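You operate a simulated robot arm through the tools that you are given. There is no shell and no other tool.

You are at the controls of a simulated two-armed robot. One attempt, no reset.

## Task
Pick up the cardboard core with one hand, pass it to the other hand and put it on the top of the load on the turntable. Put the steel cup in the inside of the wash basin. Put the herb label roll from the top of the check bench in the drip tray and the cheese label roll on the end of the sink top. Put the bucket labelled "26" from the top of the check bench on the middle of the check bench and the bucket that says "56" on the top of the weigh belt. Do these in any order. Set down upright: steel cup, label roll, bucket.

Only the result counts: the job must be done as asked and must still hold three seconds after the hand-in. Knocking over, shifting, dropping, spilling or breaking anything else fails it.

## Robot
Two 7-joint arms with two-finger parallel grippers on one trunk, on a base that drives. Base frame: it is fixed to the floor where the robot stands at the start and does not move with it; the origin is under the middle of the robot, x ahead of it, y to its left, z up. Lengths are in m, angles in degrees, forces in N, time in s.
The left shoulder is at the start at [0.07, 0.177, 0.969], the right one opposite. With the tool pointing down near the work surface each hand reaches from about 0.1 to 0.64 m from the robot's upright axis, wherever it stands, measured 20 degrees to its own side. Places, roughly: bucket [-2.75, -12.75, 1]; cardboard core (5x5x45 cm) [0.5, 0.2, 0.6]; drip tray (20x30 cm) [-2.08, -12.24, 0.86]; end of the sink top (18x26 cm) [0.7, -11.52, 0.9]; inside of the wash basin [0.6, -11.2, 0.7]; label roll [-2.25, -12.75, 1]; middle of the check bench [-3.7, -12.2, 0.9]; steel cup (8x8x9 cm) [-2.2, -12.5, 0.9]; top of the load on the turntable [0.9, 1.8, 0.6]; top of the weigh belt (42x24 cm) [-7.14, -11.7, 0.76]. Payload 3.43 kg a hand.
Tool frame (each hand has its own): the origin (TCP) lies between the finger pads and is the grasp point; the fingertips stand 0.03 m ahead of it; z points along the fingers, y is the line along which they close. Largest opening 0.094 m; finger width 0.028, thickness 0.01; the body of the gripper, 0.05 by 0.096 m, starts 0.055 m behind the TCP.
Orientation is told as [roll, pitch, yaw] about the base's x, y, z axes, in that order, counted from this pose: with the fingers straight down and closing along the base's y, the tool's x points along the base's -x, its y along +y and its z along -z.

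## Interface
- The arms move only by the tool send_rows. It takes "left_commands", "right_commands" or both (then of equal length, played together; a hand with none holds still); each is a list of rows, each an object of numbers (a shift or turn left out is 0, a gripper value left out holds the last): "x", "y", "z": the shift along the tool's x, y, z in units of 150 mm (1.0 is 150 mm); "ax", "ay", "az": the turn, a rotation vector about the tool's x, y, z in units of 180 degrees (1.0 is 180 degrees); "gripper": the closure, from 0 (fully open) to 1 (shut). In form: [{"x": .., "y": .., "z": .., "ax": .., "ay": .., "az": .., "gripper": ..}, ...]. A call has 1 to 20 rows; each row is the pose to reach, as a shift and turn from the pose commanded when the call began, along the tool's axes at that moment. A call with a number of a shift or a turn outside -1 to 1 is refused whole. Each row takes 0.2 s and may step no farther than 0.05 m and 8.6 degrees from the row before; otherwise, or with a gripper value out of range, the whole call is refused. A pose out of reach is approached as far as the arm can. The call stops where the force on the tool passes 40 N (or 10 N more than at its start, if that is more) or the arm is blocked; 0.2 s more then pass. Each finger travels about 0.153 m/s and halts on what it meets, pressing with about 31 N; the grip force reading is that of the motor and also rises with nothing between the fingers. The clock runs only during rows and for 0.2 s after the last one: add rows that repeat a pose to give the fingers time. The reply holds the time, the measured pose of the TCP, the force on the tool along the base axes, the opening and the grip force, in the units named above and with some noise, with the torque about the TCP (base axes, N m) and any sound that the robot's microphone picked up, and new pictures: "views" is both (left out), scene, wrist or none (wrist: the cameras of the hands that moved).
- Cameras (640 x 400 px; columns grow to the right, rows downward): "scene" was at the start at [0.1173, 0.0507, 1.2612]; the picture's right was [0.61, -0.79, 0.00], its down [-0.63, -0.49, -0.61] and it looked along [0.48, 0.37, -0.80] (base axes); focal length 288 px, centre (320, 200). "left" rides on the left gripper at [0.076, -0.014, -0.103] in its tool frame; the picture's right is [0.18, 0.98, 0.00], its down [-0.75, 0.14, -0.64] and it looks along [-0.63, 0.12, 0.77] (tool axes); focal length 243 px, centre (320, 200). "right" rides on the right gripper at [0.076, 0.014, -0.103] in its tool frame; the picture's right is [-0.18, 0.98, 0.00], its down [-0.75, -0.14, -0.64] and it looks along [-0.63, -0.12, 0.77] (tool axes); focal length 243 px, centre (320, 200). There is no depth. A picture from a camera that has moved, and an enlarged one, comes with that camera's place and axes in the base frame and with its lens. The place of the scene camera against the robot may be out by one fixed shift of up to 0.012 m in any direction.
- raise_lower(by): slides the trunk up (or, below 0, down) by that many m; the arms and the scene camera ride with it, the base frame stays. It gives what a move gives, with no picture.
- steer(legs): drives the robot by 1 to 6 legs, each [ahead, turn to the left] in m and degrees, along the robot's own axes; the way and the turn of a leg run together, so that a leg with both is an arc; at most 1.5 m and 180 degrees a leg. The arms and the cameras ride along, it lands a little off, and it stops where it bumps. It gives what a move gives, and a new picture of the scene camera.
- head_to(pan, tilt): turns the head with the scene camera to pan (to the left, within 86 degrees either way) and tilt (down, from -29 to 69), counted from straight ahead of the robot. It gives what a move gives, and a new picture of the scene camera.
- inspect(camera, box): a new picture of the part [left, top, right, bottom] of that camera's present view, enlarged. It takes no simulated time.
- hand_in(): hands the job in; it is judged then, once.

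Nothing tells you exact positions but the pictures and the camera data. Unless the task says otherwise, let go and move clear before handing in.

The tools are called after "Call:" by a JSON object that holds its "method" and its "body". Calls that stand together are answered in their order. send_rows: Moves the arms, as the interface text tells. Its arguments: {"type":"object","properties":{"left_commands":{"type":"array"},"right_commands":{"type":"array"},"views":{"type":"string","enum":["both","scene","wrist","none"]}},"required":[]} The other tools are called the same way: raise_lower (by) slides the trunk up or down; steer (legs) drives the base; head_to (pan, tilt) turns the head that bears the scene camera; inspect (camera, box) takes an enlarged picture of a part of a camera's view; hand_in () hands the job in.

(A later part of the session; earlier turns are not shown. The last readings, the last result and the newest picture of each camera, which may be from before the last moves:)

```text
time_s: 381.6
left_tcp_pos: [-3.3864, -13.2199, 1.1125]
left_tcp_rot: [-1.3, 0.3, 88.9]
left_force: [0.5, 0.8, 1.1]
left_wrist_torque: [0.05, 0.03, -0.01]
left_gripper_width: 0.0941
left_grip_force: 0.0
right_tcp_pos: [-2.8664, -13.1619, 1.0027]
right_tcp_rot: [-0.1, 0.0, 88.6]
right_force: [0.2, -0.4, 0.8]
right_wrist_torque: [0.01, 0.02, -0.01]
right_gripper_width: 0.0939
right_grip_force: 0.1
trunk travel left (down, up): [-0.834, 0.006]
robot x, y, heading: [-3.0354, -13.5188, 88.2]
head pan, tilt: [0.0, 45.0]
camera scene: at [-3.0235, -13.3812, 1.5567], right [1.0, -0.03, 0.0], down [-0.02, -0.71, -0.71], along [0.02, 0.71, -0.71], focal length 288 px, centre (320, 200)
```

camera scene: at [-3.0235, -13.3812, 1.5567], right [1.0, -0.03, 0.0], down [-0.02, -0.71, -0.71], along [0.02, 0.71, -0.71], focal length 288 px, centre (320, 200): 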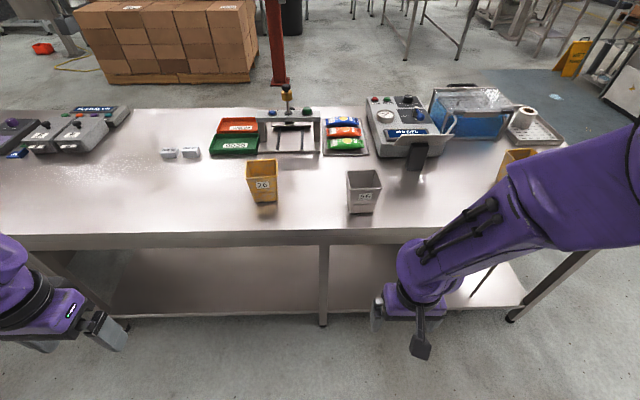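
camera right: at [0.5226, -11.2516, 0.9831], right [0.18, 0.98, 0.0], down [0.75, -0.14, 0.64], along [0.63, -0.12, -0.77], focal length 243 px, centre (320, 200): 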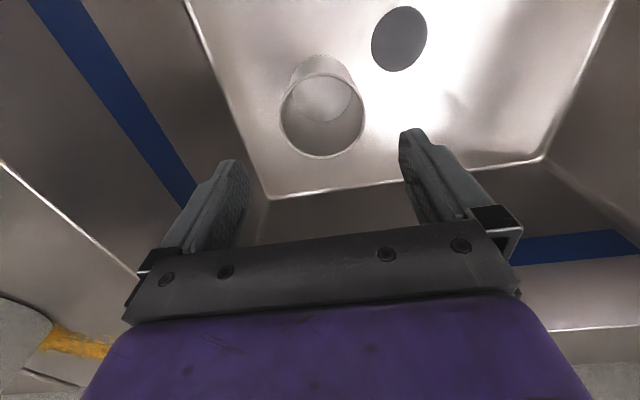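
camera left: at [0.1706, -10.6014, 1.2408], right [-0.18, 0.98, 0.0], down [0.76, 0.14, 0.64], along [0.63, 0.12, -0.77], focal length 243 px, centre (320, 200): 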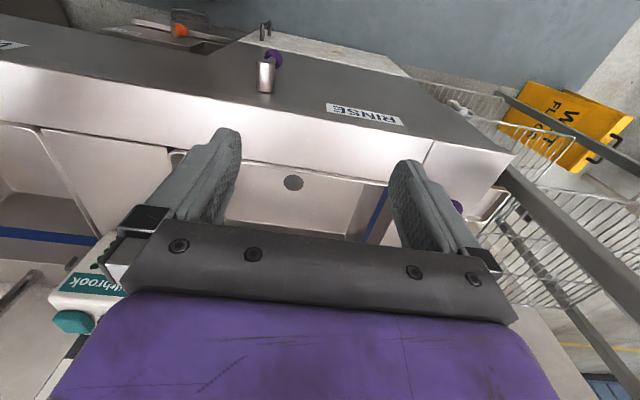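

Both buckets are straight ahead. I zoom to measure them.

Call:
{"method": "inspect", "body": {"camera": "scene", "box": [230, 140, 400, 245]}}

Call:
{"method": "inspect", "body": {"camera": "scene", "box": [0, 90, 240, 240]}}

```text
3.76 times, centred on (315, 192) of scene
camera zoom: at [-3.0235, -13.3812, 1.5567], right [1.0, -0.03, 0.0], down [-0.02, -0.71, -0.71], along [0.02, 0.71, -0.71], focal length 1084 px, centre (339, 228)
```

zoom: 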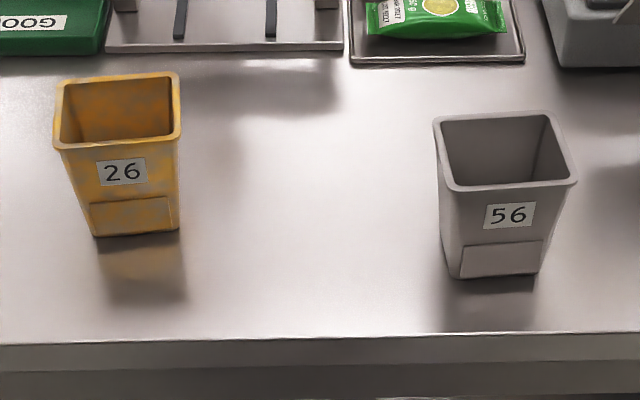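

```text
2.67 times, centred on (120, 165) of scene
camera zoom: at [-3.0235, -13.3812, 1.5567], right [1.0, -0.03, 0.0], down [-0.02, -0.71, -0.71], along [0.02, 0.71, -0.71], focal length 768 px, centre (853, 293)
```

zoom: 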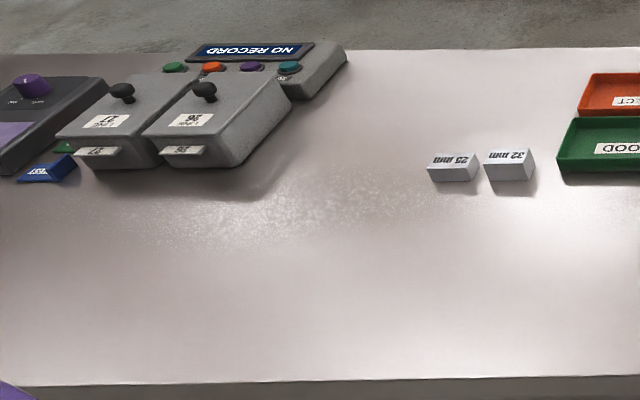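

Rims are at z ≈ 0.975: bucket 26 spans x −3.24…−3.14, y −12.70…−12.61 and bucket 56 spans x −2.93…−2.82, y −12.76…−12.67. I'll pinch each by its front wall, one per hand; first I position the hands above rim height.

Call:
{"method": "send_rows", "body": {"left_commands": [{"z": 0.2}, {"z": 0.4}, {"z": 0.4, "y": -0.25}, {"z": 0.4, "y": -0.5}, {"z": 0.4, "y": -0.75}, {"z": 0.4, "y": -1.0}, {"z": 0.4, "y": -1.0}], "right_commands": [{"z": -0.15}, {"z": -0.3}, {"z": -0.3}, {"z": -0.3}, {"z": -0.3}, {"z": -0.3}, {"z": -0.3}], "views": "none"}}

```text
time_s: 383.1
left_tcp_pos: [-3.2387, -13.1922, 1.0486]
left_tcp_rot: [-1.2, 0.4, 88.9]
left_force: [0.1, 0.6, 0.0]
left_wrist_torque: [-0.01, -0.03, 0.0]
left_gripper_width: 0.094
left_grip_force: 0.0
left hand out of reach, approached as far as the arm can: row 1, 2, 3, 4, 5, 6, 7
right_tcp_pos: [-2.8683, -13.1617, 1.049]
right_tcp_rot: [-0.1, 0.0, 88.6]
right_force: [-0.6, 0.8, 0.4]
right_wrist_torque: [0.03, 0.0, 0.03]
right_gripper_width: 0.0941
right_grip_force: 0.0
trunk travel left (down, up): [-0.834, 0.006]
robot x, y, heading: [-3.0347, -13.5204, 88.4]
head pan, tilt: [0.0, 45.0]
```

Hands are above rim height. I drive 0.33 m up to the bench.

Call:
{"method": "steer", "body": {"legs": [[0.33, 0]]}}

Call:
{"method": "inspect", "body": {"camera": "right", "box": [0, 0, 640, 400]}}

Call:
{"method": "inspect", "body": {"camera": "left", "box": [0, 0, 640, 400]}}

```text
time_s: 385.4
left_tcp_pos: [-3.2339, -12.8573, 1.0488]
left_tcp_rot: [-1.1, 0.4, 89.2]
left_force: [0.4, -0.3, -0.8]
left_wrist_torque: [0.01, 0.0, 0.05]
left_gripper_width: 0.094
left_grip_force: 0.1
right_tcp_pos: [-2.8618, -12.8256, 1.049]
right_tcp_rot: [-0.1, -0.1, 89.0]
right_force: [-0.2, 0.4, 0.3]
right_wrist_torque: [0.02, 0.01, 0.0]
right_gripper_width: 0.0938
right_grip_force: 0.1
trunk travel left (down, up): [-0.834, 0.006]
robot x, y, heading: [-3.0233, -13.1807, 88.8]
head pan, tilt: [0.0, 45.0]
camera scene: at [-3.017, -13.0465, 1.5569], right [1.0, -0.02, 0.0], down [-0.01, -0.71, -0.71], along [0.01, 0.71, -0.71], focal length 288 px, centre (320, 200)
```

scene: 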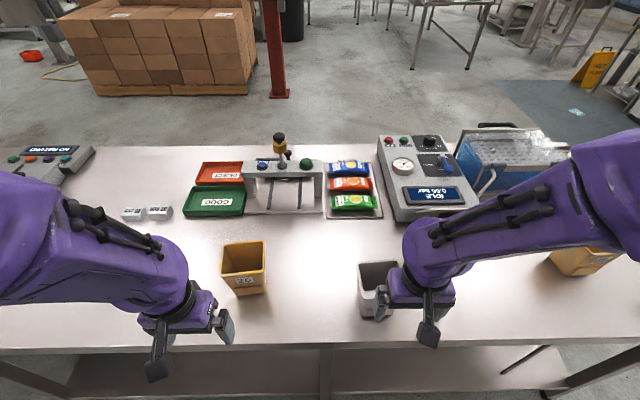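

```text
1.00 times, centred on (320, 200) of right (not enlarged: the box is as wide or as high as the picture)
camera zoom: at [-2.8768, -12.9025, 1.152], right [-0.98, 0.2, 0.0], down [0.15, 0.75, 0.64], along [0.13, 0.63, -0.77], focal length 243 px, centre (320, 200)
```

zoom: 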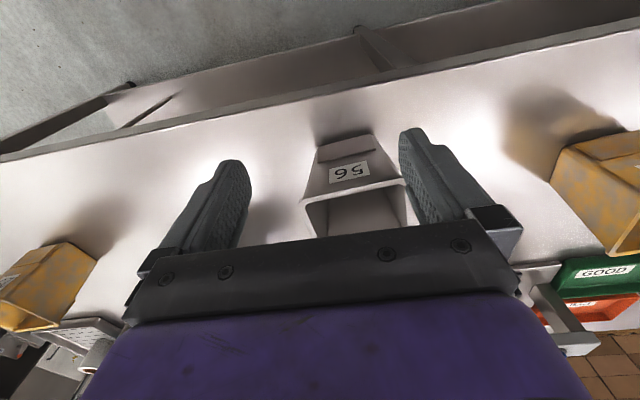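

```text
1.00 times, centred on (320, 200) of left (not enlarged: the box is as wide or as high as the picture)
camera zoom: at [-3.2222, -12.9352, 1.1532], right [-0.98, -0.17, -0.02], down [-0.14, 0.76, 0.63], along [-0.09, 0.63, -0.77], focal length 243 px, centre (320, 200)
```

zoom: 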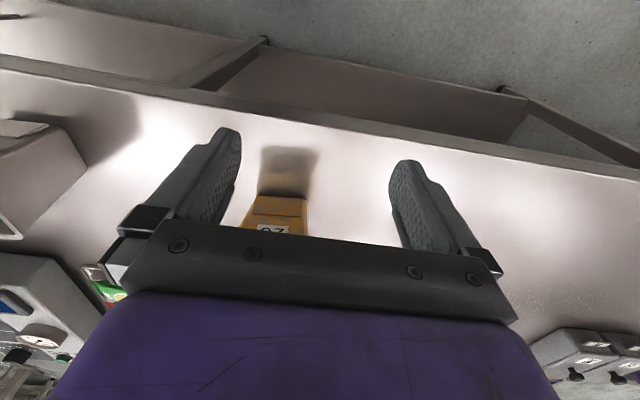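

The hands close sideways, so I'll pinch each bucket's outer side wall with one finger inside. I bring the right hand over bucket 56's east wall, half closed and tilted 5° to match the taper.

Call:
{"method": "send_rows", "body": {"right_commands": [{"x": -0.2, "y": -0.05, "gripper": 0.36}, {"x": -0.4, "y": -0.1, "ax": -0.01, "gripper": 0.36}, {"x": -0.6, "y": -0.15, "ax": -0.02, "gripper": 0.36}, {"x": -0.724, "y": -0.2, "ax": -0.03, "gripper": 0.36}, {"x": -0.724, "y": -0.2, "ax": -0.03, "gripper": 0.36}], "views": "both"}}

```text
time_s: 386.6
left_tcp_pos: [-3.2337, -12.8574, 1.0476]
left_tcp_rot: [-1.2, 0.3, 89.1]
left_force: [0.0, -0.8, 0.0]
left_wrist_torque: [0.04, 0.01, -0.02]
left_gripper_width: 0.094
left_grip_force: 0.2
right_tcp_pos: [-2.8303, -12.7179, 1.0489]
right_tcp_rot: [5.2, -0.1, 89.0]
right_force: [-0.1, 0.0, 0.1]
right_wrist_torque: [0.01, -0.01, -0.02]
right_gripper_width: 0.0602
right_grip_force: 0.1
trunk travel left (down, up): [-0.834, 0.006]
robot x, y, heading: [-3.0292, -13.1827, 88.7]
head pan, tilt: [0.0, 45.0]
camera scene: at [-3.0172, -13.0453, 1.5568], right [1.0, -0.02, 0.0], down [-0.01, -0.71, -0.71], along [0.01, 0.71, -0.71], focal length 288 px, centre (320, 200)
camera right: at [-2.836, -12.7941, 1.1529], right [-0.98, 0.2, 0.09], down [0.21, 0.75, 0.63], along [0.06, 0.63, -0.77], focal length 243 px, centre (320, 200)
```

scene: 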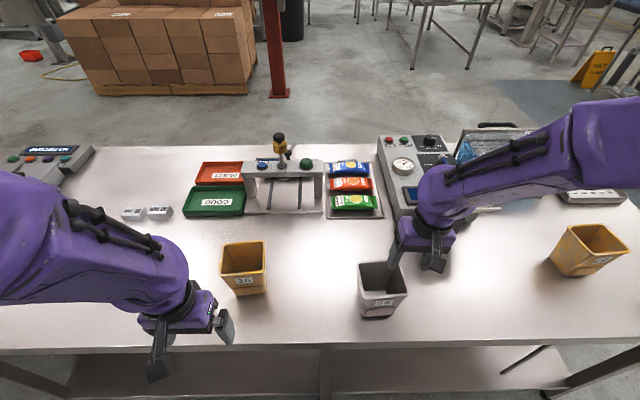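
right: 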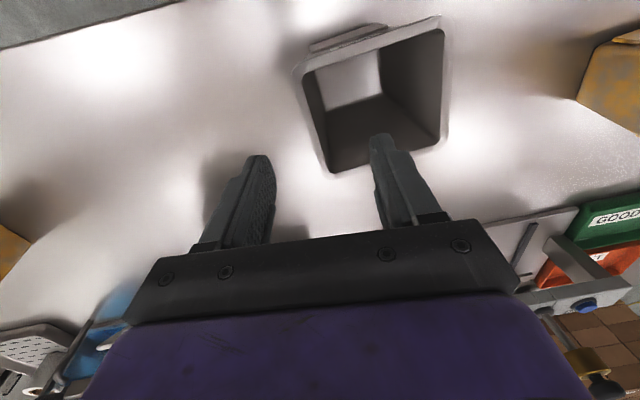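

Bucket 56's east wall (x ≈ −2.835) passes between the fingers. I descend along the tilted tool so one finger goes inside.

Call:
{"method": "send_rows", "body": {"right_commands": [{"z": 0.15}, {"z": 0.3}, {"z": 0.44}, {"z": 0.56}, {"z": 0.56}], "views": "both"}}

```text
time_s: 387.8
left_tcp_pos: [-3.2332, -12.8582, 1.0485]
left_tcp_rot: [-1.2, 0.4, 89.1]
left_force: [0.2, -0.4, -0.1]
left_wrist_torque: [-0.01, -0.01, 0.0]
left_gripper_width: 0.094
left_grip_force: 0.1
right_tcp_pos: [-2.8384, -12.7154, 0.9652]
right_tcp_rot: [5.2, 0.0, 89.1]
right_force: [-0.6, 0.0, -0.2]
right_wrist_torque: [0.0, -0.03, 0.0]
right_gripper_width: 0.0603
right_grip_force: 0.0
trunk travel left (down, up): [-0.834, 0.006]
robot x, y, heading: [-3.0258, -13.183, 89.0]
head pan, tilt: [0.0, 45.0]
camera scene: at [-3.017, -13.045, 1.5567], right [1.0, -0.02, 0.0], down [-0.01, -0.71, -0.71], along [0.01, 0.71, -0.71], focal length 288 px, centre (320, 200)
camera right: at [-2.844, -12.793, 1.0692], right [-0.98, 0.2, 0.09], down [0.21, 0.75, 0.63], along [0.06, 0.63, -0.77], focal length 243 px, centre (320, 200)
```

scene: 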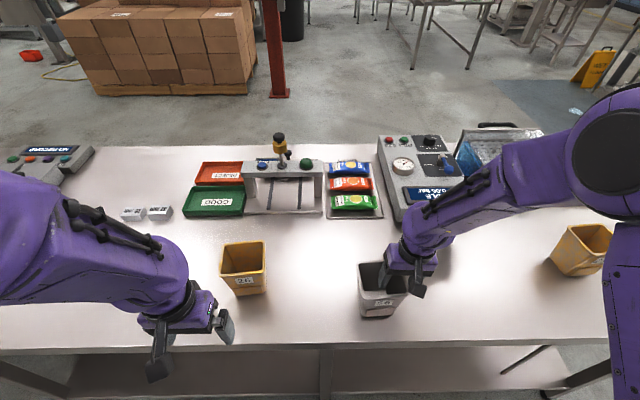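
right: 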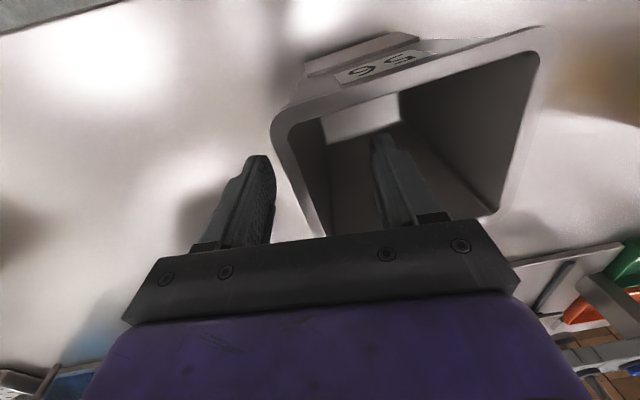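

One finger is inside, one outside. I close on the wall and lift a little.

Call:
{"method": "send_rows", "body": {"right_commands": [{"gripper": 0.7}, {"gripper": 1.0}, {"gripper": 1.0}, {"gripper": 1.0}], "views": "wrist"}}

```text
time_s: 388.8
left_tcp_pos: [-3.2335, -12.8569, 1.0466]
left_tcp_rot: [-1.1, 0.5, 89.2]
left_force: [-0.6, 0.5, 0.0]
left_wrist_torque: [0.01, 0.0, -0.02]
left_gripper_width: 0.0939
left_grip_force: 0.1
right_tcp_pos: [-2.8378, -12.7158, 0.9647]
right_tcp_rot: [5.3, 0.1, 89.1]
right_force: [0.6, -0.4, -0.2]
right_wrist_torque: [-0.01, -0.19, 0.0]
right_gripper_width: 0.0084
right_grip_force: 31.1
trunk travel left (down, up): [-0.834, 0.006]
robot x, y, heading: [-3.0282, -13.1833, 88.9]
head pan, tilt: [0.0, 45.0]
camera right: at [-2.8438, -12.7924, 1.069], right [-0.98, 0.2, 0.09], down [0.21, 0.75, 0.63], along [0.06, 0.63, -0.77], focal length 243 px, centre (320, 200)
```

right: 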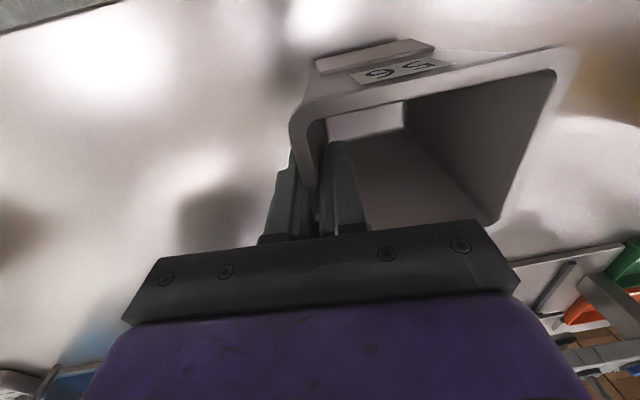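

Gripped (8 mm across the wall). I lift slowly and see whether it hangs straight.

Call:
{"method": "send_rows", "body": {"right_commands": [{"z": -0.05}, {"z": -0.12}, {"z": -0.25}, {"z": -0.4}, {"z": -0.55}, {"z": -0.55}], "views": "both"}}

```text
time_s: 390.2
left_tcp_pos: [-3.2327, -12.8563, 1.0486]
left_tcp_rot: [-1.2, 0.5, 89.2]
left_force: [0.6, -0.4, -0.1]
left_wrist_torque: [0.0, 0.02, -0.01]
left_gripper_width: 0.094
left_grip_force: 0.1
right_tcp_pos: [-2.8315, -12.7142, 1.048]
right_tcp_rot: [5.3, 0.0, 89.0]
right_force: [0.1, -0.3, -4.2]
right_wrist_torque: [0.01, -0.17, 0.01]
right_gripper_width: 0.0084
right_grip_force: 30.8
trunk travel left (down, up): [-0.834, 0.006]
robot x, y, heading: [-3.0322, -13.1794, 89.1]
head pan, tilt: [0.0, 45.0]
camera scene: at [-3.0168, -13.0435, 1.5566], right [1.0, -0.02, 0.0], down [-0.01, -0.71, -0.71], along [0.01, 0.71, -0.71], focal length 288 px, centre (320, 200)
camera right: at [-2.8366, -12.7913, 1.1521], right [-0.98, 0.2, 0.09], down [0.21, 0.75, 0.63], along [0.06, 0.63, -0.77], focal length 243 px, centre (320, 200)
```

scene: 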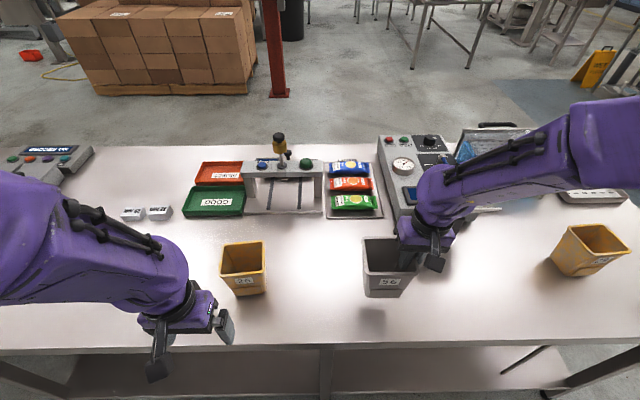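
right: 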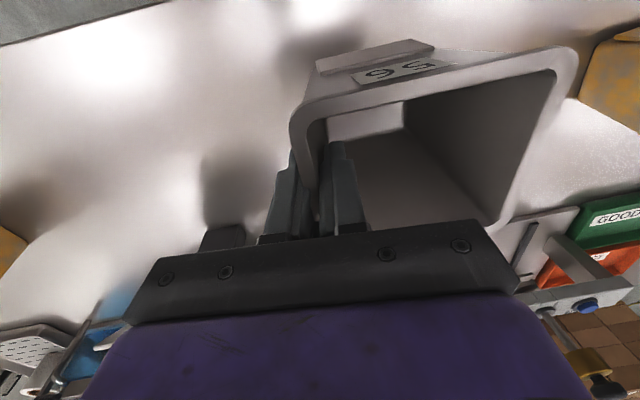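

Bucket 56 hangs level in the right hand. Now the left hand goes to bucket 26's west wall the same way.

Call:
{"method": "send_rows", "body": {"left_commands": [{"x": -0.2, "gripper": 0.36}, {"x": -0.4, "y": 0.02, "ax": 0.01, "gripper": 0.36}, {"x": -0.6, "y": 0.04, "ax": 0.02, "gripper": 0.36}, {"x": -0.8, "y": 0.05, "ax": 0.03, "gripper": 0.36}, {"x": -0.95, "y": 0.05, "ax": 0.03, "gripper": 0.36}, {"x": -0.95, "y": 0.05, "ax": 0.03, "gripper": 0.36}], "views": "wrist"}}

```text
time_s: 391.6
left_tcp_pos: [-3.2393, -12.7144, 1.0477]
left_tcp_rot: [-6.5, 0.4, 89.2]
left_force: [0.3, 0.4, -0.5]
left_wrist_torque: [-0.04, -0.03, 0.01]
left_gripper_width: 0.0603
left_grip_force: 0.1
right_tcp_pos: [-2.8316, -12.7148, 1.0478]
right_tcp_rot: [5.3, -0.1, 89.0]
right_force: [0.4, 0.3, -5.5]
right_wrist_torque: [-0.04, -0.18, -0.06]
right_gripper_width: 0.0083
right_grip_force: 30.9
trunk travel left (down, up): [-0.834, 0.006]
robot x, y, heading: [-3.0284, -13.1799, 88.9]
head pan, tilt: [0.0, 45.0]
camera left: at [-3.2382, -12.791, 1.1527], right [-0.98, -0.17, -0.11], down [-0.2, 0.76, 0.62], along [-0.02, 0.63, -0.78], focal length 243 px, centre (320, 200)
```

left: 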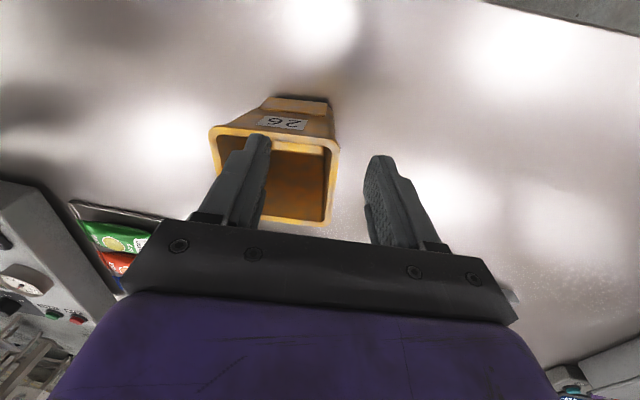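

The west wall reads x ≈ −3.25, centre y ≈ −12.66. I line up over it and check.

Call:
{"method": "send_rows", "body": {"left_commands": [{"x": -0.18, "y": 0.05}, {"x": -0.36, "y": 0.105}, {"x": -0.36, "y": 0.105}], "views": "wrist"}}

```text
time_s: 392.4
left_tcp_pos: [-3.2547, -12.6608, 1.0451]
left_tcp_rot: [-6.5, 0.4, 89.2]
left_force: [0.5, -0.7, -0.7]
left_wrist_torque: [0.0, 0.0, 0.01]
left_gripper_width: 0.0604
left_grip_force: 0.0
right_tcp_pos: [-2.8305, -12.7161, 1.0477]
right_tcp_rot: [5.3, -0.1, 88.9]
right_force: [0.0, -0.3, -4.3]
right_wrist_torque: [-0.04, -0.2, 0.01]
right_gripper_width: 0.0082
right_grip_force: 31.1
trunk travel left (down, up): [-0.834, 0.006]
robot x, y, heading: [-3.0291, -13.18, 88.9]
head pan, tilt: [0.0, 45.0]
camera left: at [-3.2535, -12.7378, 1.1503], right [-0.98, -0.17, -0.11], down [-0.2, 0.76, 0.62], along [-0.02, 0.63, -0.78], focal length 243 px, centre (320, 200)
```

left: 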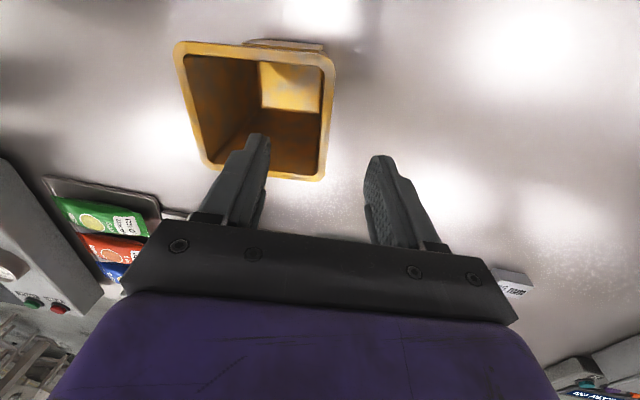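

Aligned. I descend with one finger inside bucket 26.

Call:
{"method": "send_rows", "body": {"left_commands": [{"z": 0.15}, {"z": 0.3}, {"z": 0.42}, {"z": 0.535}, {"z": 0.535}], "views": "wrist"}}

```text
time_s: 393.6
left_tcp_pos: [-3.2453, -12.6613, 0.9627]
left_tcp_rot: [-6.4, 0.4, 89.2]
left_force: [-0.4, 0.2, -0.5]
left_wrist_torque: [-0.01, 0.02, 0.03]
left_gripper_width: 0.0605
left_grip_force: 0.1
right_tcp_pos: [-2.8329, -12.716, 1.0478]
right_tcp_rot: [5.3, 0.0, 89.0]
right_force: [0.4, -0.1, -4.6]
right_wrist_torque: [0.01, -0.2, 0.0]
right_gripper_width: 0.0083
right_grip_force: 31.2
trunk travel left (down, up): [-0.834, 0.006]
robot x, y, heading: [-3.0266, -13.1829, 88.9]
head pan, tilt: [0.0, 45.0]
camera left: at [-3.2444, -12.7378, 1.0693], right [-0.98, -0.17, -0.11], down [-0.2, 0.76, 0.62], along [-0.02, 0.63, -0.78], focal length 243 px, centre (320, 200)
```

left: 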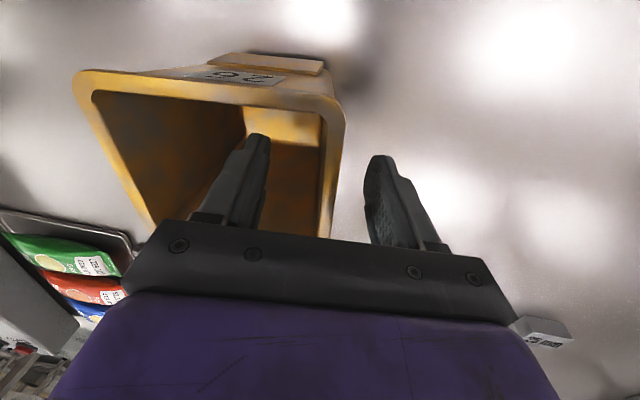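

One finger is inside and one outside bucket 26. I close and lift.

Call:
{"method": "send_rows", "body": {"left_commands": [{"gripper": 0.7}, {"gripper": 1.0}, {"gripper": 1.0}, {"gripper": 1.0}, {"z": -0.06}, {"z": -0.15}, {"z": -0.3}, {"z": -0.45}, {"z": -0.55}, {"z": -0.55}], "views": "both"}}

```text
time_s: 395.8
left_tcp_pos: [-3.2545, -12.6592, 1.0451]
left_tcp_rot: [-6.6, 0.6, 89.3]
left_force: [0.0, 0.0, -3.9]
left_wrist_torque: [0.01, 0.18, 0.01]
left_gripper_width: 0.0081
left_grip_force: 31.4
right_tcp_pos: [-2.8321, -12.7147, 1.0483]
right_tcp_rot: [5.3, 0.0, 89.0]
right_force: [0.1, -0.3, -3.9]
right_wrist_torque: [-0.03, -0.21, -0.01]
right_gripper_width: 0.0082
right_grip_force: 31.0
trunk travel left (down, up): [-0.834, 0.006]
robot x, y, heading: [-3.0269, -13.1838, 89.1]
head pan, tilt: [0.0, 45.0]
camera scene: at [-3.017, -13.0429, 1.5565], right [1.0, -0.02, 0.0], down [-0.01, -0.71, -0.71], along [0.01, 0.71, -0.71], focal length 288 px, centre (320, 200)
camera left: at [-3.2532, -12.7354, 1.1514], right [-0.98, -0.17, -0.11], down [-0.2, 0.76, 0.61], along [-0.02, 0.62, -0.78], focal length 243 px, centre (320, 200)
```

scene: 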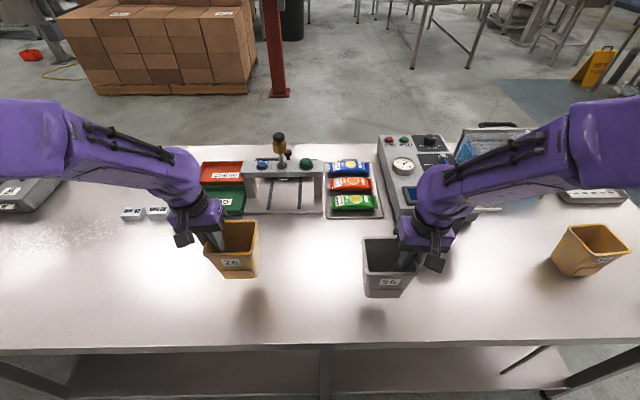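
left: 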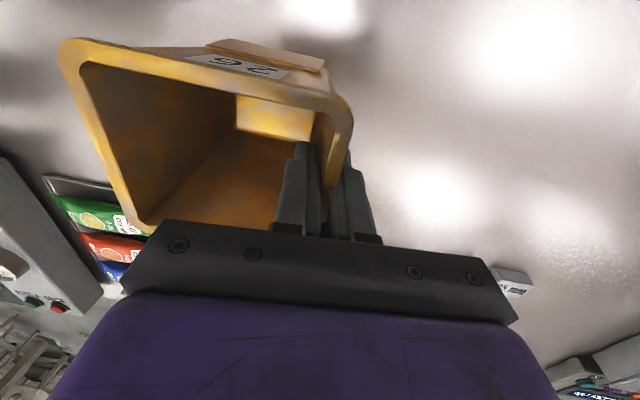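

Both buckets are held. I back away from the bench, pull the hands in a bit, and start round the east end to the bench's north side.

Call:
{"method": "steer", "body": {"legs": [[-0.5, 0]]}}

Call:
{"method": "send_rows", "body": {"left_commands": [{"x": 0.2}, {"x": 0.4}, {"x": 0.6}, {"x": 0.8}, {"x": 0.95}, {"x": 0.95}], "right_commands": [{"x": 0.2}, {"x": 0.4}, {"x": 0.6}, {"x": 0.7}, {"x": 0.7}, {"x": 0.7}], "views": "scene"}}

```text
time_s: 398.7
left_tcp_pos: [-3.2653, -13.1506, 1.0453]
left_tcp_rot: [-6.5, 0.4, 89.5]
left_force: [-0.6, 0.1, -3.8]
left_wrist_torque: [-0.02, 0.2, 0.0]
left_gripper_width: 0.0085
left_grip_force: 31.2
right_tcp_pos: [-2.8422, -13.2053, 1.0481]
right_tcp_rot: [5.2, 0.1, 89.2]
right_force: [-0.5, 0.6, -4.0]
right_wrist_torque: [0.0, -0.17, -0.02]
right_gripper_width: 0.0084
right_grip_force: 31.2
trunk travel left (down, up): [-0.834, 0.006]
robot x, y, heading: [-3.0416, -13.6733, 89.2]
head pan, tilt: [0.0, 45.0]
camera scene: at [-3.0258, -13.5347, 1.5564], right [1.0, -0.01, 0.0], down [-0.01, -0.71, -0.71], along [0.01, 0.71, -0.71], focal length 288 px, centre (320, 200)
```

scene: 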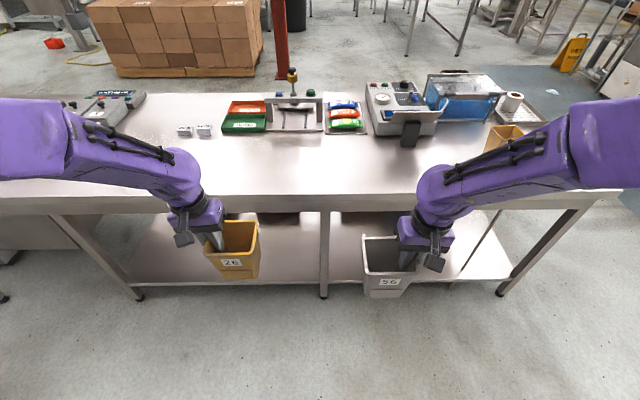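

```text
time_s: 400.1
left_tcp_pos: [-3.2672, -13.2968, 1.0453]
left_tcp_rot: [-6.6, 0.6, 89.5]
left_force: [0.1, 0.1, -4.0]
left_wrist_torque: [-0.03, 0.2, 0.02]
left_gripper_width: 0.0079
left_grip_force: 31.3
right_tcp_pos: [-2.8426, -13.3116, 1.0484]
right_tcp_rot: [5.3, 0.0, 89.3]
right_force: [0.7, 0.4, -4.0]
right_wrist_torque: [0.0, -0.2, -0.02]
right_gripper_width: 0.0083
right_grip_force: 31.0
trunk travel left (down, up): [-0.834, 0.006]
robot x, y, heading: [-3.0388, -13.6766, 89.5]
head pan, tilt: [0.0, 45.0]
camera scene: at [-3.0257, -13.5358, 1.5565], right [1.0, -0.01, 0.0], down [-0.01, -0.71, -0.71], along [0.01, 0.71, -0.71], focal length 288 px, centre (320, 200)
```

scene: 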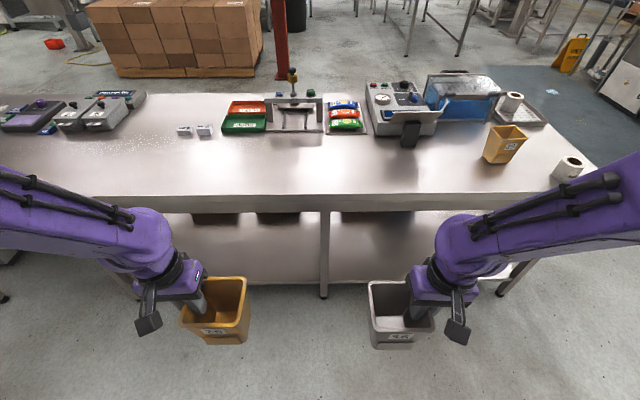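

Both are steady. I look west to see whether the bench can be passed on that side.

Call:
{"method": "head_to", "body": {"pan": 60, "tilt": 22}}

Call:
{"method": "head_to", "body": {"pan": 86, "tilt": 15}}

```text
time_s: 401.4
left_tcp_pos: [-3.2667, -13.2959, 1.047]
left_tcp_rot: [-6.6, 0.4, 89.5]
left_force: [-0.1, -0.3, -4.4]
left_wrist_torque: [-0.01, 0.21, -0.03]
left_gripper_width: 0.0084
left_grip_force: 31.0
right_tcp_pos: [-2.8419, -13.3123, 1.049]
right_tcp_rot: [5.3, 0.0, 89.3]
right_force: [0.0, 0.0, -3.9]
right_wrist_torque: [-0.01, -0.19, 0.02]
right_gripper_width: 0.0084
right_grip_force: 30.7
trunk travel left (down, up): [-0.834, 0.006]
robot x, y, heading: [-3.0376, -13.6739, 89.2]
head pan, tilt: [60.0, 22.0]
camera scene: at [-3.1066, -13.5701, 1.592], right [0.51, 0.86, 0.0], down [0.32, -0.19, -0.93], along [-0.8, 0.48, -0.38], focal length 288 px, centre (320, 200)
```

scene: 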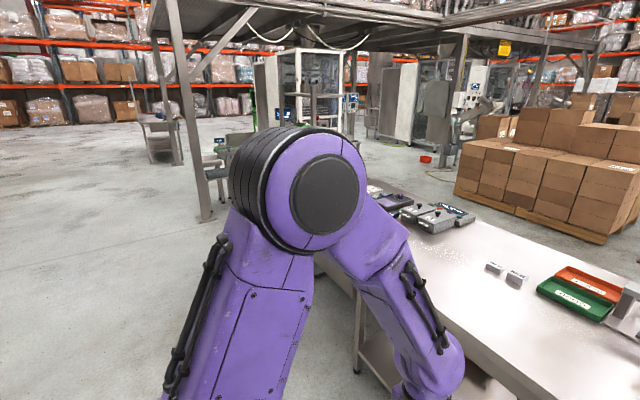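

```text
time_s: 402.3
left_tcp_pos: [-3.2664, -13.2968, 1.0455]
left_tcp_rot: [-6.6, 0.6, 89.5]
left_force: [0.0, -0.1, -4.9]
left_wrist_torque: [0.03, 0.2, -0.02]
left_gripper_width: 0.0084
left_grip_force: 30.8
right_tcp_pos: [-2.8423, -13.3134, 1.0484]
right_tcp_rot: [5.3, -0.1, 89.3]
right_force: [0.1, 0.3, -4.0]
right_wrist_torque: [-0.05, -0.2, 0.0]
right_gripper_width: 0.0083
right_grip_force: 30.6
trunk travel left (down, up): [-0.834, 0.006]
robot x, y, heading: [-3.0367, -13.6738, 89.3]
head pan, tilt: [85.9, 15.0]
camera scene: at [-3.12, -13.6098, 1.6034], right [0.09, 1.0, 0.0], down [0.26, -0.02, -0.97], along [-0.96, 0.08, -0.26], focal length 288 px, centre (320, 200)
```

scene: 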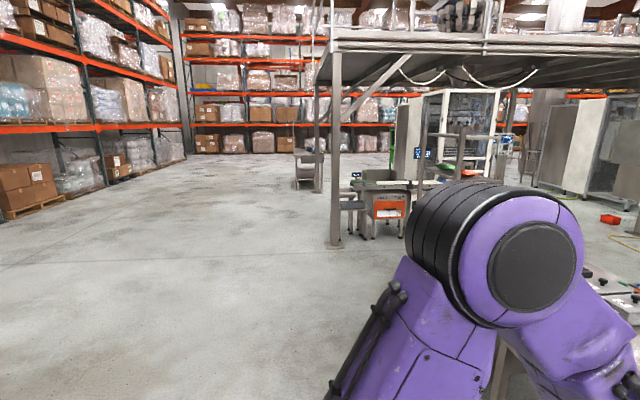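

The east route is the known one; I drive it in two stages.

Call:
{"method": "head_to", "body": {"pan": 0, "tilt": 30}}

Call:
{"method": "steer", "body": {"legs": [[0, -89.5], [0.9, 0], [0.8, 0]]}}

```text
time_s: 403.9
left_tcp_pos: [-3.2668, -13.2952, 1.0464]
left_tcp_rot: [-6.6, 0.5, 89.6]
left_force: [0.2, -0.9, -4.8]
left_wrist_torque: [0.01, 0.19, 0.02]
left_gripper_width: 0.0083
left_grip_force: 31.2
right_tcp_pos: [-2.8431, -13.3124, 1.0479]
right_tcp_rot: [5.3, -0.1, 89.2]
right_force: [0.7, 0.3, -4.2]
right_wrist_torque: [0.0, -0.22, -0.03]
right_gripper_width: 0.0084
right_grip_force: 30.6
trunk travel left (down, up): [-0.834, 0.006]
robot x, y, heading: [-3.0383, -13.6723, 89.6]
head pan, tilt: [0.0, 30.0]
camera scene: at [-3.0257, -13.5275, 1.5792], right [1.0, -0.01, 0.0], down [-0.01, -0.5, -0.87], along [0.01, 0.87, -0.5], focal length 288 px, centre (320, 200)
```

scene: 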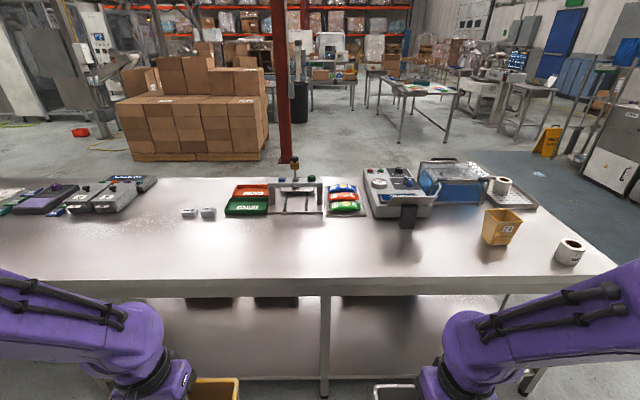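

```text
time_s: 416.2
left_tcp_pos: [-0.9745, -13.4484, 1.0461]
left_tcp_rot: [-6.6, 0.5, 0.0]
left_force: [-1.4, 0.1, -3.8]
left_wrist_torque: [0.21, -0.04, 0.02]
left_gripper_width: 0.0083
left_grip_force: 31.7
right_tcp_pos: [-0.9868, -13.8729, 1.0481]
right_tcp_rot: [5.3, 0.0, -0.3]
right_force: [0.0, -0.1, -4.4]
right_wrist_torque: [-0.18, -0.03, 0.01]
right_gripper_width: 0.0081
right_grip_force: 30.8
trunk travel left (down, up): [-0.834, 0.006]
robot x, y, heading: [-1.3434, -13.682, -0.4]
head pan, tilt: [0.0, 30.0]
camera scene: at [-1.1995, -13.6788, 1.5793], right [0.0, -1.0, 0.0], down [-0.5, 0.0, -0.87], along [0.87, 0.0, -0.5], focal length 288 px, centre (320, 200)
```

scene: 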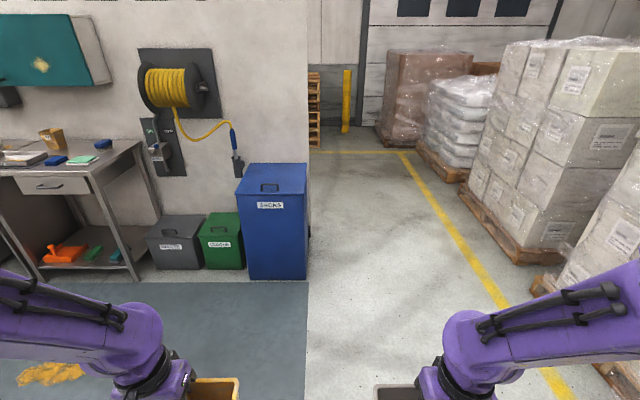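

Next: north past the bench end to y ≈ −11.5, then turn west.

Call:
{"method": "steer", "body": {"legs": [[0, 90.4], [1.1, 0], [1.1, 0], [0, 90]]}}

```text
time_s: 434.7
left_tcp_pos: [-1.7343, -11.7209, 1.046]
left_tcp_rot: [-6.5, 0.6, 179.7]
left_force: [-0.3, -0.2, -4.3]
left_wrist_torque: [-0.19, -0.02, -0.07]
left_gripper_width: 0.0084
left_grip_force: 31.0
right_tcp_pos: [-1.7192, -11.2955, 1.0484]
right_tcp_rot: [5.2, 0.0, 179.5]
right_force: [-0.4, 0.2, -5.1]
right_wrist_torque: [0.15, -0.04, 0.01]
right_gripper_width: 0.0083
right_grip_force: 30.6
trunk travel left (down, up): [-0.834, 0.006]
robot x, y, heading: [-1.3609, -11.4889, 179.4]
head pan, tilt: [0.0, 30.0]
camera scene: at [-1.4907, -11.4809, 1.5792], right [0.01, 1.0, 0.0], down [0.5, -0.01, -0.87], along [-0.87, 0.01, -0.5], focal length 288 px, centre (320, 200)
```

scene: 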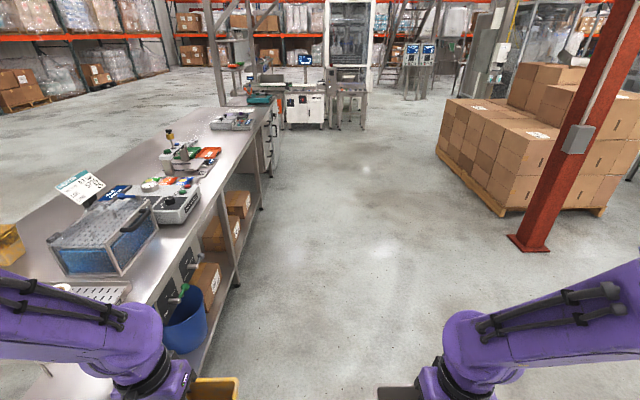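

The north side is clear. I drive west along the bench to x ≈ −3.85 and turn to face it.

Call:
{"method": "steer", "body": {"legs": [[1.25, 0], [1.24, 0]]}}

```text
time_s: 446.9
left_tcp_pos: [-4.2201, -11.6689, 1.0471]
left_tcp_rot: [-6.6, 0.5, 178.9]
left_force: [-0.1, -0.9, -4.1]
left_wrist_torque: [-0.23, -0.01, 0.03]
left_gripper_width: 0.0085
left_grip_force: 31.5
right_tcp_pos: [-4.1988, -11.2466, 1.0494]
right_tcp_rot: [5.3, 0.1, 178.7]
right_force: [0.3, 0.4, -4.3]
right_wrist_torque: [0.18, -0.03, -0.05]
right_gripper_width: 0.0081
right_grip_force: 30.9
trunk travel left (down, up): [-0.834, 0.006]
robot x, y, heading: [-3.8421, -11.4454, 178.6]
head pan, tilt: [0.0, 30.0]
camera scene: at [-3.9733, -11.4347, 1.5793], right [0.03, 1.0, 0.0], down [0.5, -0.01, -0.87], along [-0.87, 0.02, -0.5], focal length 288 px, centre (320, 200)
```

scene: 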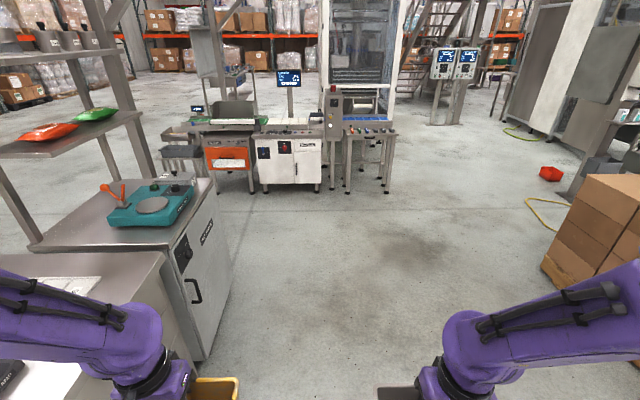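

The checkweigher with its belt is visible ahead. Here I turn left to face the middle of the check bench.

Call:
{"method": "inspect", "body": {"camera": "scene", "box": [160, 50, 420, 210]}}

Call:
{"method": "steer", "body": {"legs": [[0, 91.4]]}}

Call:
{"method": "head_to", "body": {"pan": 0, "tilt": 42}}

```text
2.46 times, centred on (290, 130) of scene
camera zoom: at [-3.9733, -11.4347, 1.5793], right [0.03, 1.0, 0.0], down [0.5, -0.01, -0.87], along [-0.87, 0.02, -0.5], focal length 709 px, centre (394, 372)
```

zoom: 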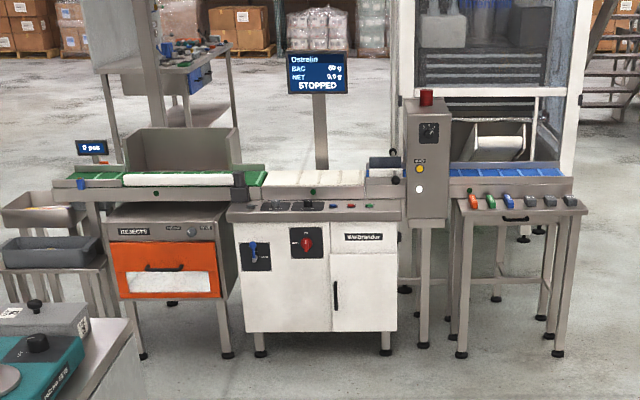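

```text
time_s: 451.2
left_tcp_pos: [-3.6018, -11.8164, 1.0462]
left_tcp_rot: [-6.5, 0.5, -89.3]
left_force: [-0.5, 0.0, -4.3]
left_wrist_torque: [0.02, -0.22, 0.03]
left_gripper_width: 0.0085
left_grip_force: 31.3
right_tcp_pos: [-4.0254, -11.8079, 1.0487]
right_tcp_rot: [5.3, 0.1, -89.5]
right_force: [0.1, 0.5, -3.8]
right_wrist_torque: [0.06, 0.17, 0.01]
right_gripper_width: 0.0085
right_grip_force: 31.0
trunk travel left (down, up): [-0.834, 0.006]
robot x, y, heading: [-3.8376, -11.444, -89.8]
head pan, tilt: [0.0, 30.0]
camera scene: at [-3.8317, -11.5798, 1.5792], right [-1.0, -0.01, 0.0], down [0.0, 0.5, -0.87], along [0.01, -0.87, -0.5], focal length 288 px, centre (320, 200)
```

scene: 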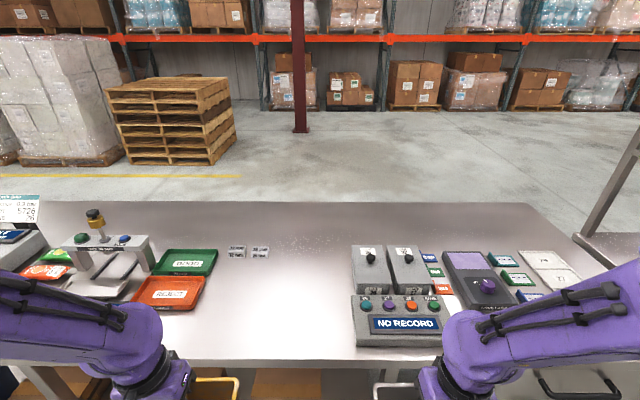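

```text
time_s: 451.9
left_tcp_pos: [-3.6024, -11.8158, 1.0469]
left_tcp_rot: [-6.6, 0.5, -89.3]
left_force: [0.7, 0.3, -4.1]
left_wrist_torque: [0.0, -0.21, -0.01]
left_gripper_width: 0.0085
left_grip_force: 30.8
right_tcp_pos: [-4.0248, -11.8087, 1.0478]
right_tcp_rot: [5.3, 0.0, -89.5]
right_force: [-0.2, 0.0, -3.5]
right_wrist_torque: [-0.02, 0.23, 0.03]
right_gripper_width: 0.0085
right_grip_force: 31.0
trunk travel left (down, up): [-0.834, 0.006]
robot x, y, heading: [-3.8377, -11.4413, -89.5]
head pan, tilt: [0.0, 42.0]
camera scene: at [-3.8313, -11.5729, 1.561], right [-1.0, -0.01, 0.0], down [0.0, 0.67, -0.74], along [0.0, -0.74, -0.67], focal length 288 px, centre (320, 200)
```

scene: 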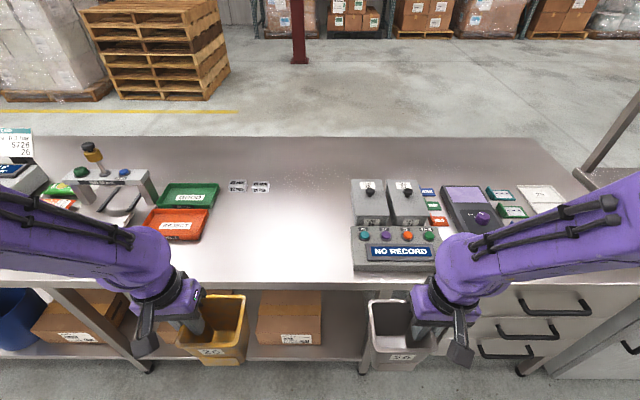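

The free middle spot is between the reject tray (x ≈ −3.48) and the recorder box (x ≈ −3.92), centre about [−3.70, −12.2]. I pull the right hand (56) back so it stays off the recorder box, then drive closer.

Call:
{"method": "send_rows", "body": {"right_commands": [{"x": 0.2}, {"x": 0.4}, {"x": 0.6}, {"x": 0.6}], "views": "none"}}

Call:
{"method": "steer", "body": {"legs": [[0.22, 0]]}}

```text
time_s: 452.9
left_tcp_pos: [-3.6022, -11.8157, 1.0472]
left_tcp_rot: [-6.5, 0.6, -89.3]
left_force: [0.2, 0.4, -4.3]
left_wrist_torque: [0.0, -0.23, -0.04]
left_gripper_width: 0.0086
left_grip_force: 30.6
right_tcp_pos: [-4.0213, -11.7635, 1.0448]
right_tcp_rot: [5.3, 0.1, -89.5]
right_force: [0.1, 0.7, -3.8]
right_wrist_torque: [-0.01, 0.18, 0.03]
right_gripper_width: 0.0084
right_grip_force: 30.6
right hand out of reach, approached as far as the arm can: row 2, 3, 4
trunk travel left (down, up): [-0.834, 0.006]
robot x, y, heading: [-3.8431, -11.4428, -89.6]
head pan, tilt: [0.0, 42.0]
```

```text
time_s: 454.6
left_tcp_pos: [-3.5993, -12.0329, 1.047]
left_tcp_rot: [-6.5, 0.3, -89.3]
left_force: [0.2, 0.5, -3.9]
left_wrist_torque: [0.0, -0.23, -0.02]
left_gripper_width: 0.0083
left_grip_force: 31.4
right_tcp_pos: [-4.0197, -11.9821, 1.0453]
right_tcp_rot: [5.2, 0.1, -89.3]
right_force: [-0.6, 0.9, -4.4]
right_wrist_torque: [-0.02, 0.18, 0.0]
right_gripper_width: 0.008
right_grip_force: 31.5
trunk travel left (down, up): [-0.834, 0.006]
robot x, y, heading: [-3.8405, -11.6613, -89.5]
head pan, tilt: [0.0, 42.0]
camera scene: at [-3.8297, -11.79, 1.5612], right [-1.0, -0.01, 0.0], down [-0.01, 0.67, -0.74], along [0.01, -0.74, -0.67], focal length 288 px, centre (320, 200)
```

scene: 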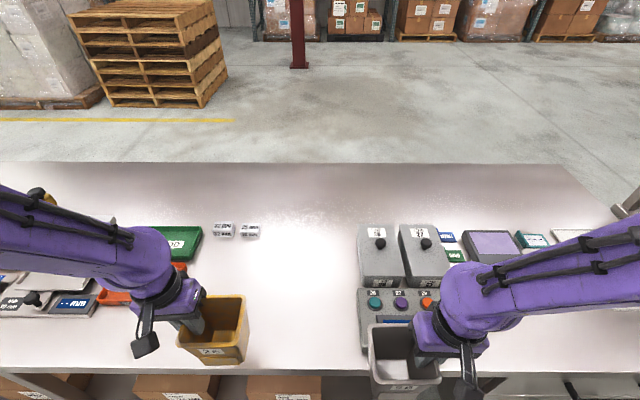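

Clear. I carry bucket 26 over the middle spot.

Call:
{"method": "send_rows", "body": {"left_commands": [{"y": -0.17, "x": -0.1}, {"y": -0.33, "x": -0.3}, {"y": -0.33, "x": -0.6}, {"y": -0.33, "x": -0.9}, {"y": -0.33, "x": -0.9}], "views": "none"}}

Call:
{"method": "send_rows", "body": {"left_commands": [{"x": -0.15}, {"x": -0.22}, {"x": -0.22}], "views": "both"}}

```text
time_s: 455.8
left_tcp_pos: [-3.6473, -12.1716, 1.0515]
left_tcp_rot: [-6.5, 0.5, -89.4]
left_force: [-0.4, 0.8, -3.6]
left_wrist_torque: [0.0, -0.2, 0.0]
left_gripper_width: 0.0082
left_grip_force: 31.0
right_tcp_pos: [-4.0201, -11.983, 1.0454]
right_tcp_rot: [5.3, 0.1, -89.3]
right_force: [0.4, -0.2, -4.5]
right_wrist_torque: [0.03, 0.2, 0.01]
right_gripper_width: 0.0082
right_grip_force: 30.9
trunk travel left (down, up): [-0.834, 0.006]
robot x, y, heading: [-3.8392, -11.667, -89.5]
head pan, tilt: [0.0, 42.0]
```

```text
time_s: 456.6
left_tcp_pos: [-3.6467, -12.2028, 1.0501]
left_tcp_rot: [-6.5, 0.5, -89.3]
left_force: [0.8, 0.8, -3.7]
left_wrist_torque: [0.0, -0.24, -0.01]
left_gripper_width: 0.0084
left_grip_force: 30.7
right_tcp_pos: [-4.0184, -11.983, 1.0439]
right_tcp_rot: [5.3, 0.1, -89.4]
right_force: [0.0, -0.2, -4.3]
right_wrist_torque: [0.01, 0.18, -0.01]
right_gripper_width: 0.0082
right_grip_force: 30.8
trunk travel left (down, up): [-0.834, 0.006]
robot x, y, heading: [-3.8392, -11.6655, -89.8]
head pan, tilt: [0.0, 42.0]
camera scene: at [-3.8297, -11.7919, 1.561], right [-1.0, -0.01, 0.0], down [-0.01, 0.67, -0.74], along [0.01, -0.74, -0.67], focal length 288 px, centre (320, 200)
camera left: at [-3.6507, -12.1296, 1.1562], right [0.97, 0.2, -0.11], down [0.22, -0.76, 0.62], along [0.04, -0.62, -0.78], focal length 243 px, centre (320, 200)
```

scene: 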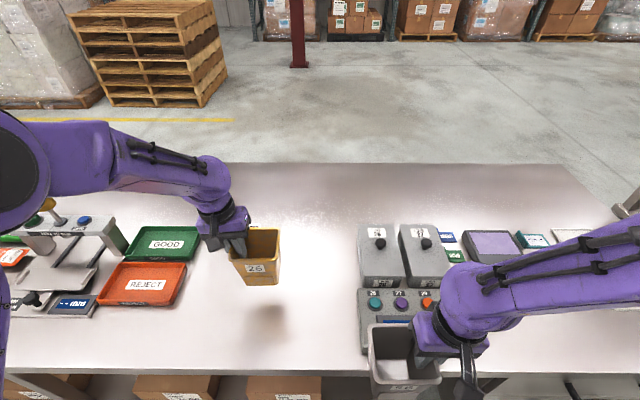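
left: 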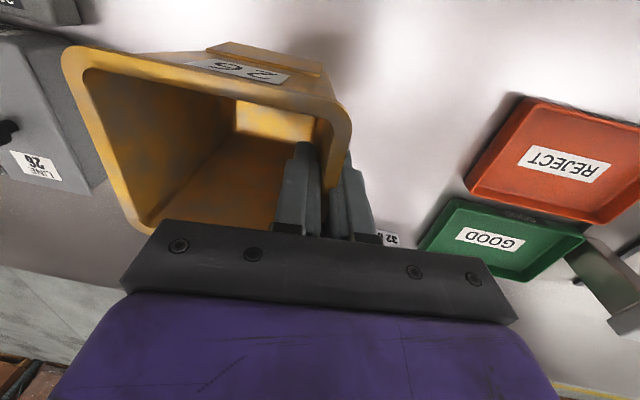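

Over the spot; the grip offset says set-down at TCP z ≈ 0.963. I lower to just above that.

Call:
{"method": "send_rows", "body": {"left_commands": [{"z": 0.15}, {"z": 0.3}, {"z": 0.42}, {"z": 0.5}, {"z": 0.5}], "views": "scene"}}

```text
time_s: 457.8
left_tcp_pos: [-3.6552, -12.2023, 0.9772]
left_tcp_rot: [-6.5, 0.5, -89.3]
left_force: [0.3, -0.4, -3.8]
left_wrist_torque: [0.04, -0.21, -0.03]
left_gripper_width: 0.0085
left_grip_force: 30.7
right_tcp_pos: [-4.0179, -11.9837, 1.0454]
right_tcp_rot: [5.2, 0.1, -89.3]
right_force: [1.3, 0.0, -4.5]
right_wrist_torque: [0.01, 0.17, 0.01]
right_gripper_width: 0.0083
right_grip_force: 31.1
trunk travel left (down, up): [-0.834, 0.006]
robot x, y, heading: [-3.8421, -11.663, -89.4]
head pan, tilt: [0.0, 42.0]
camera scene: at [-3.8298, -11.7926, 1.5609], right [-1.0, -0.01, 0.0], down [-0.01, 0.67, -0.74], along [0.01, -0.74, -0.67], focal length 288 px, centre (320, 200)
```

scene: 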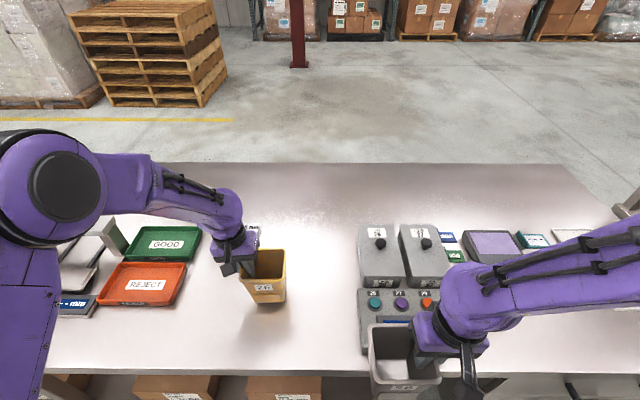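

Call:
{"method": "send_rows", "body": {"left_commands": [{"z": 0.02}, {"z": 0.04}, {"z": 0.06}, {"z": 0.06}], "views": "none"}}

Call:
{"method": "send_rows", "body": {"left_commands": [{"z": 0.015}, {"z": 0.03}, {"z": 0.03}], "views": "none"}}

```text
time_s: 458.8
left_tcp_pos: [-3.6579, -12.2034, 0.9665]
left_tcp_rot: [-6.5, 0.5, -89.3]
left_force: [-0.6, 0.9, -4.9]
left_wrist_torque: [-0.01, -0.19, -0.02]
left_gripper_width: 0.0082
left_grip_force: 30.5
right_tcp_pos: [-4.0186, -11.9828, 1.0438]
right_tcp_rot: [5.3, 0.1, -89.3]
right_force: [0.0, -0.7, -5.3]
right_wrist_torque: [-0.03, 0.18, 0.01]
right_gripper_width: 0.0084
right_grip_force: 30.7
trunk travel left (down, up): [-0.834, 0.006]
robot x, y, heading: [-3.8394, -11.6629, -89.6]
head pan, tilt: [0.0, 42.0]
```

```text
time_s: 459.6
left_tcp_pos: [-3.6581, -12.203, 0.9636]
left_tcp_rot: [-6.5, 0.3, -89.2]
left_force: [1.6, -1.4, 8.7]
left_wrist_torque: [0.35, -0.26, -0.05]
left_gripper_width: 0.0085
left_grip_force: 30.4
right_tcp_pos: [-4.0183, -11.9827, 1.045]
right_tcp_rot: [5.3, 0.0, -89.4]
right_force: [-0.3, -0.3, -4.4]
right_wrist_torque: [0.01, 0.23, 0.01]
right_gripper_width: 0.0082
right_grip_force: 30.8
trunk travel left (down, up): [-0.834, 0.006]
robot x, y, heading: [-3.8406, -11.6681, -89.4]
head pan, tilt: [0.0, 42.0]
```

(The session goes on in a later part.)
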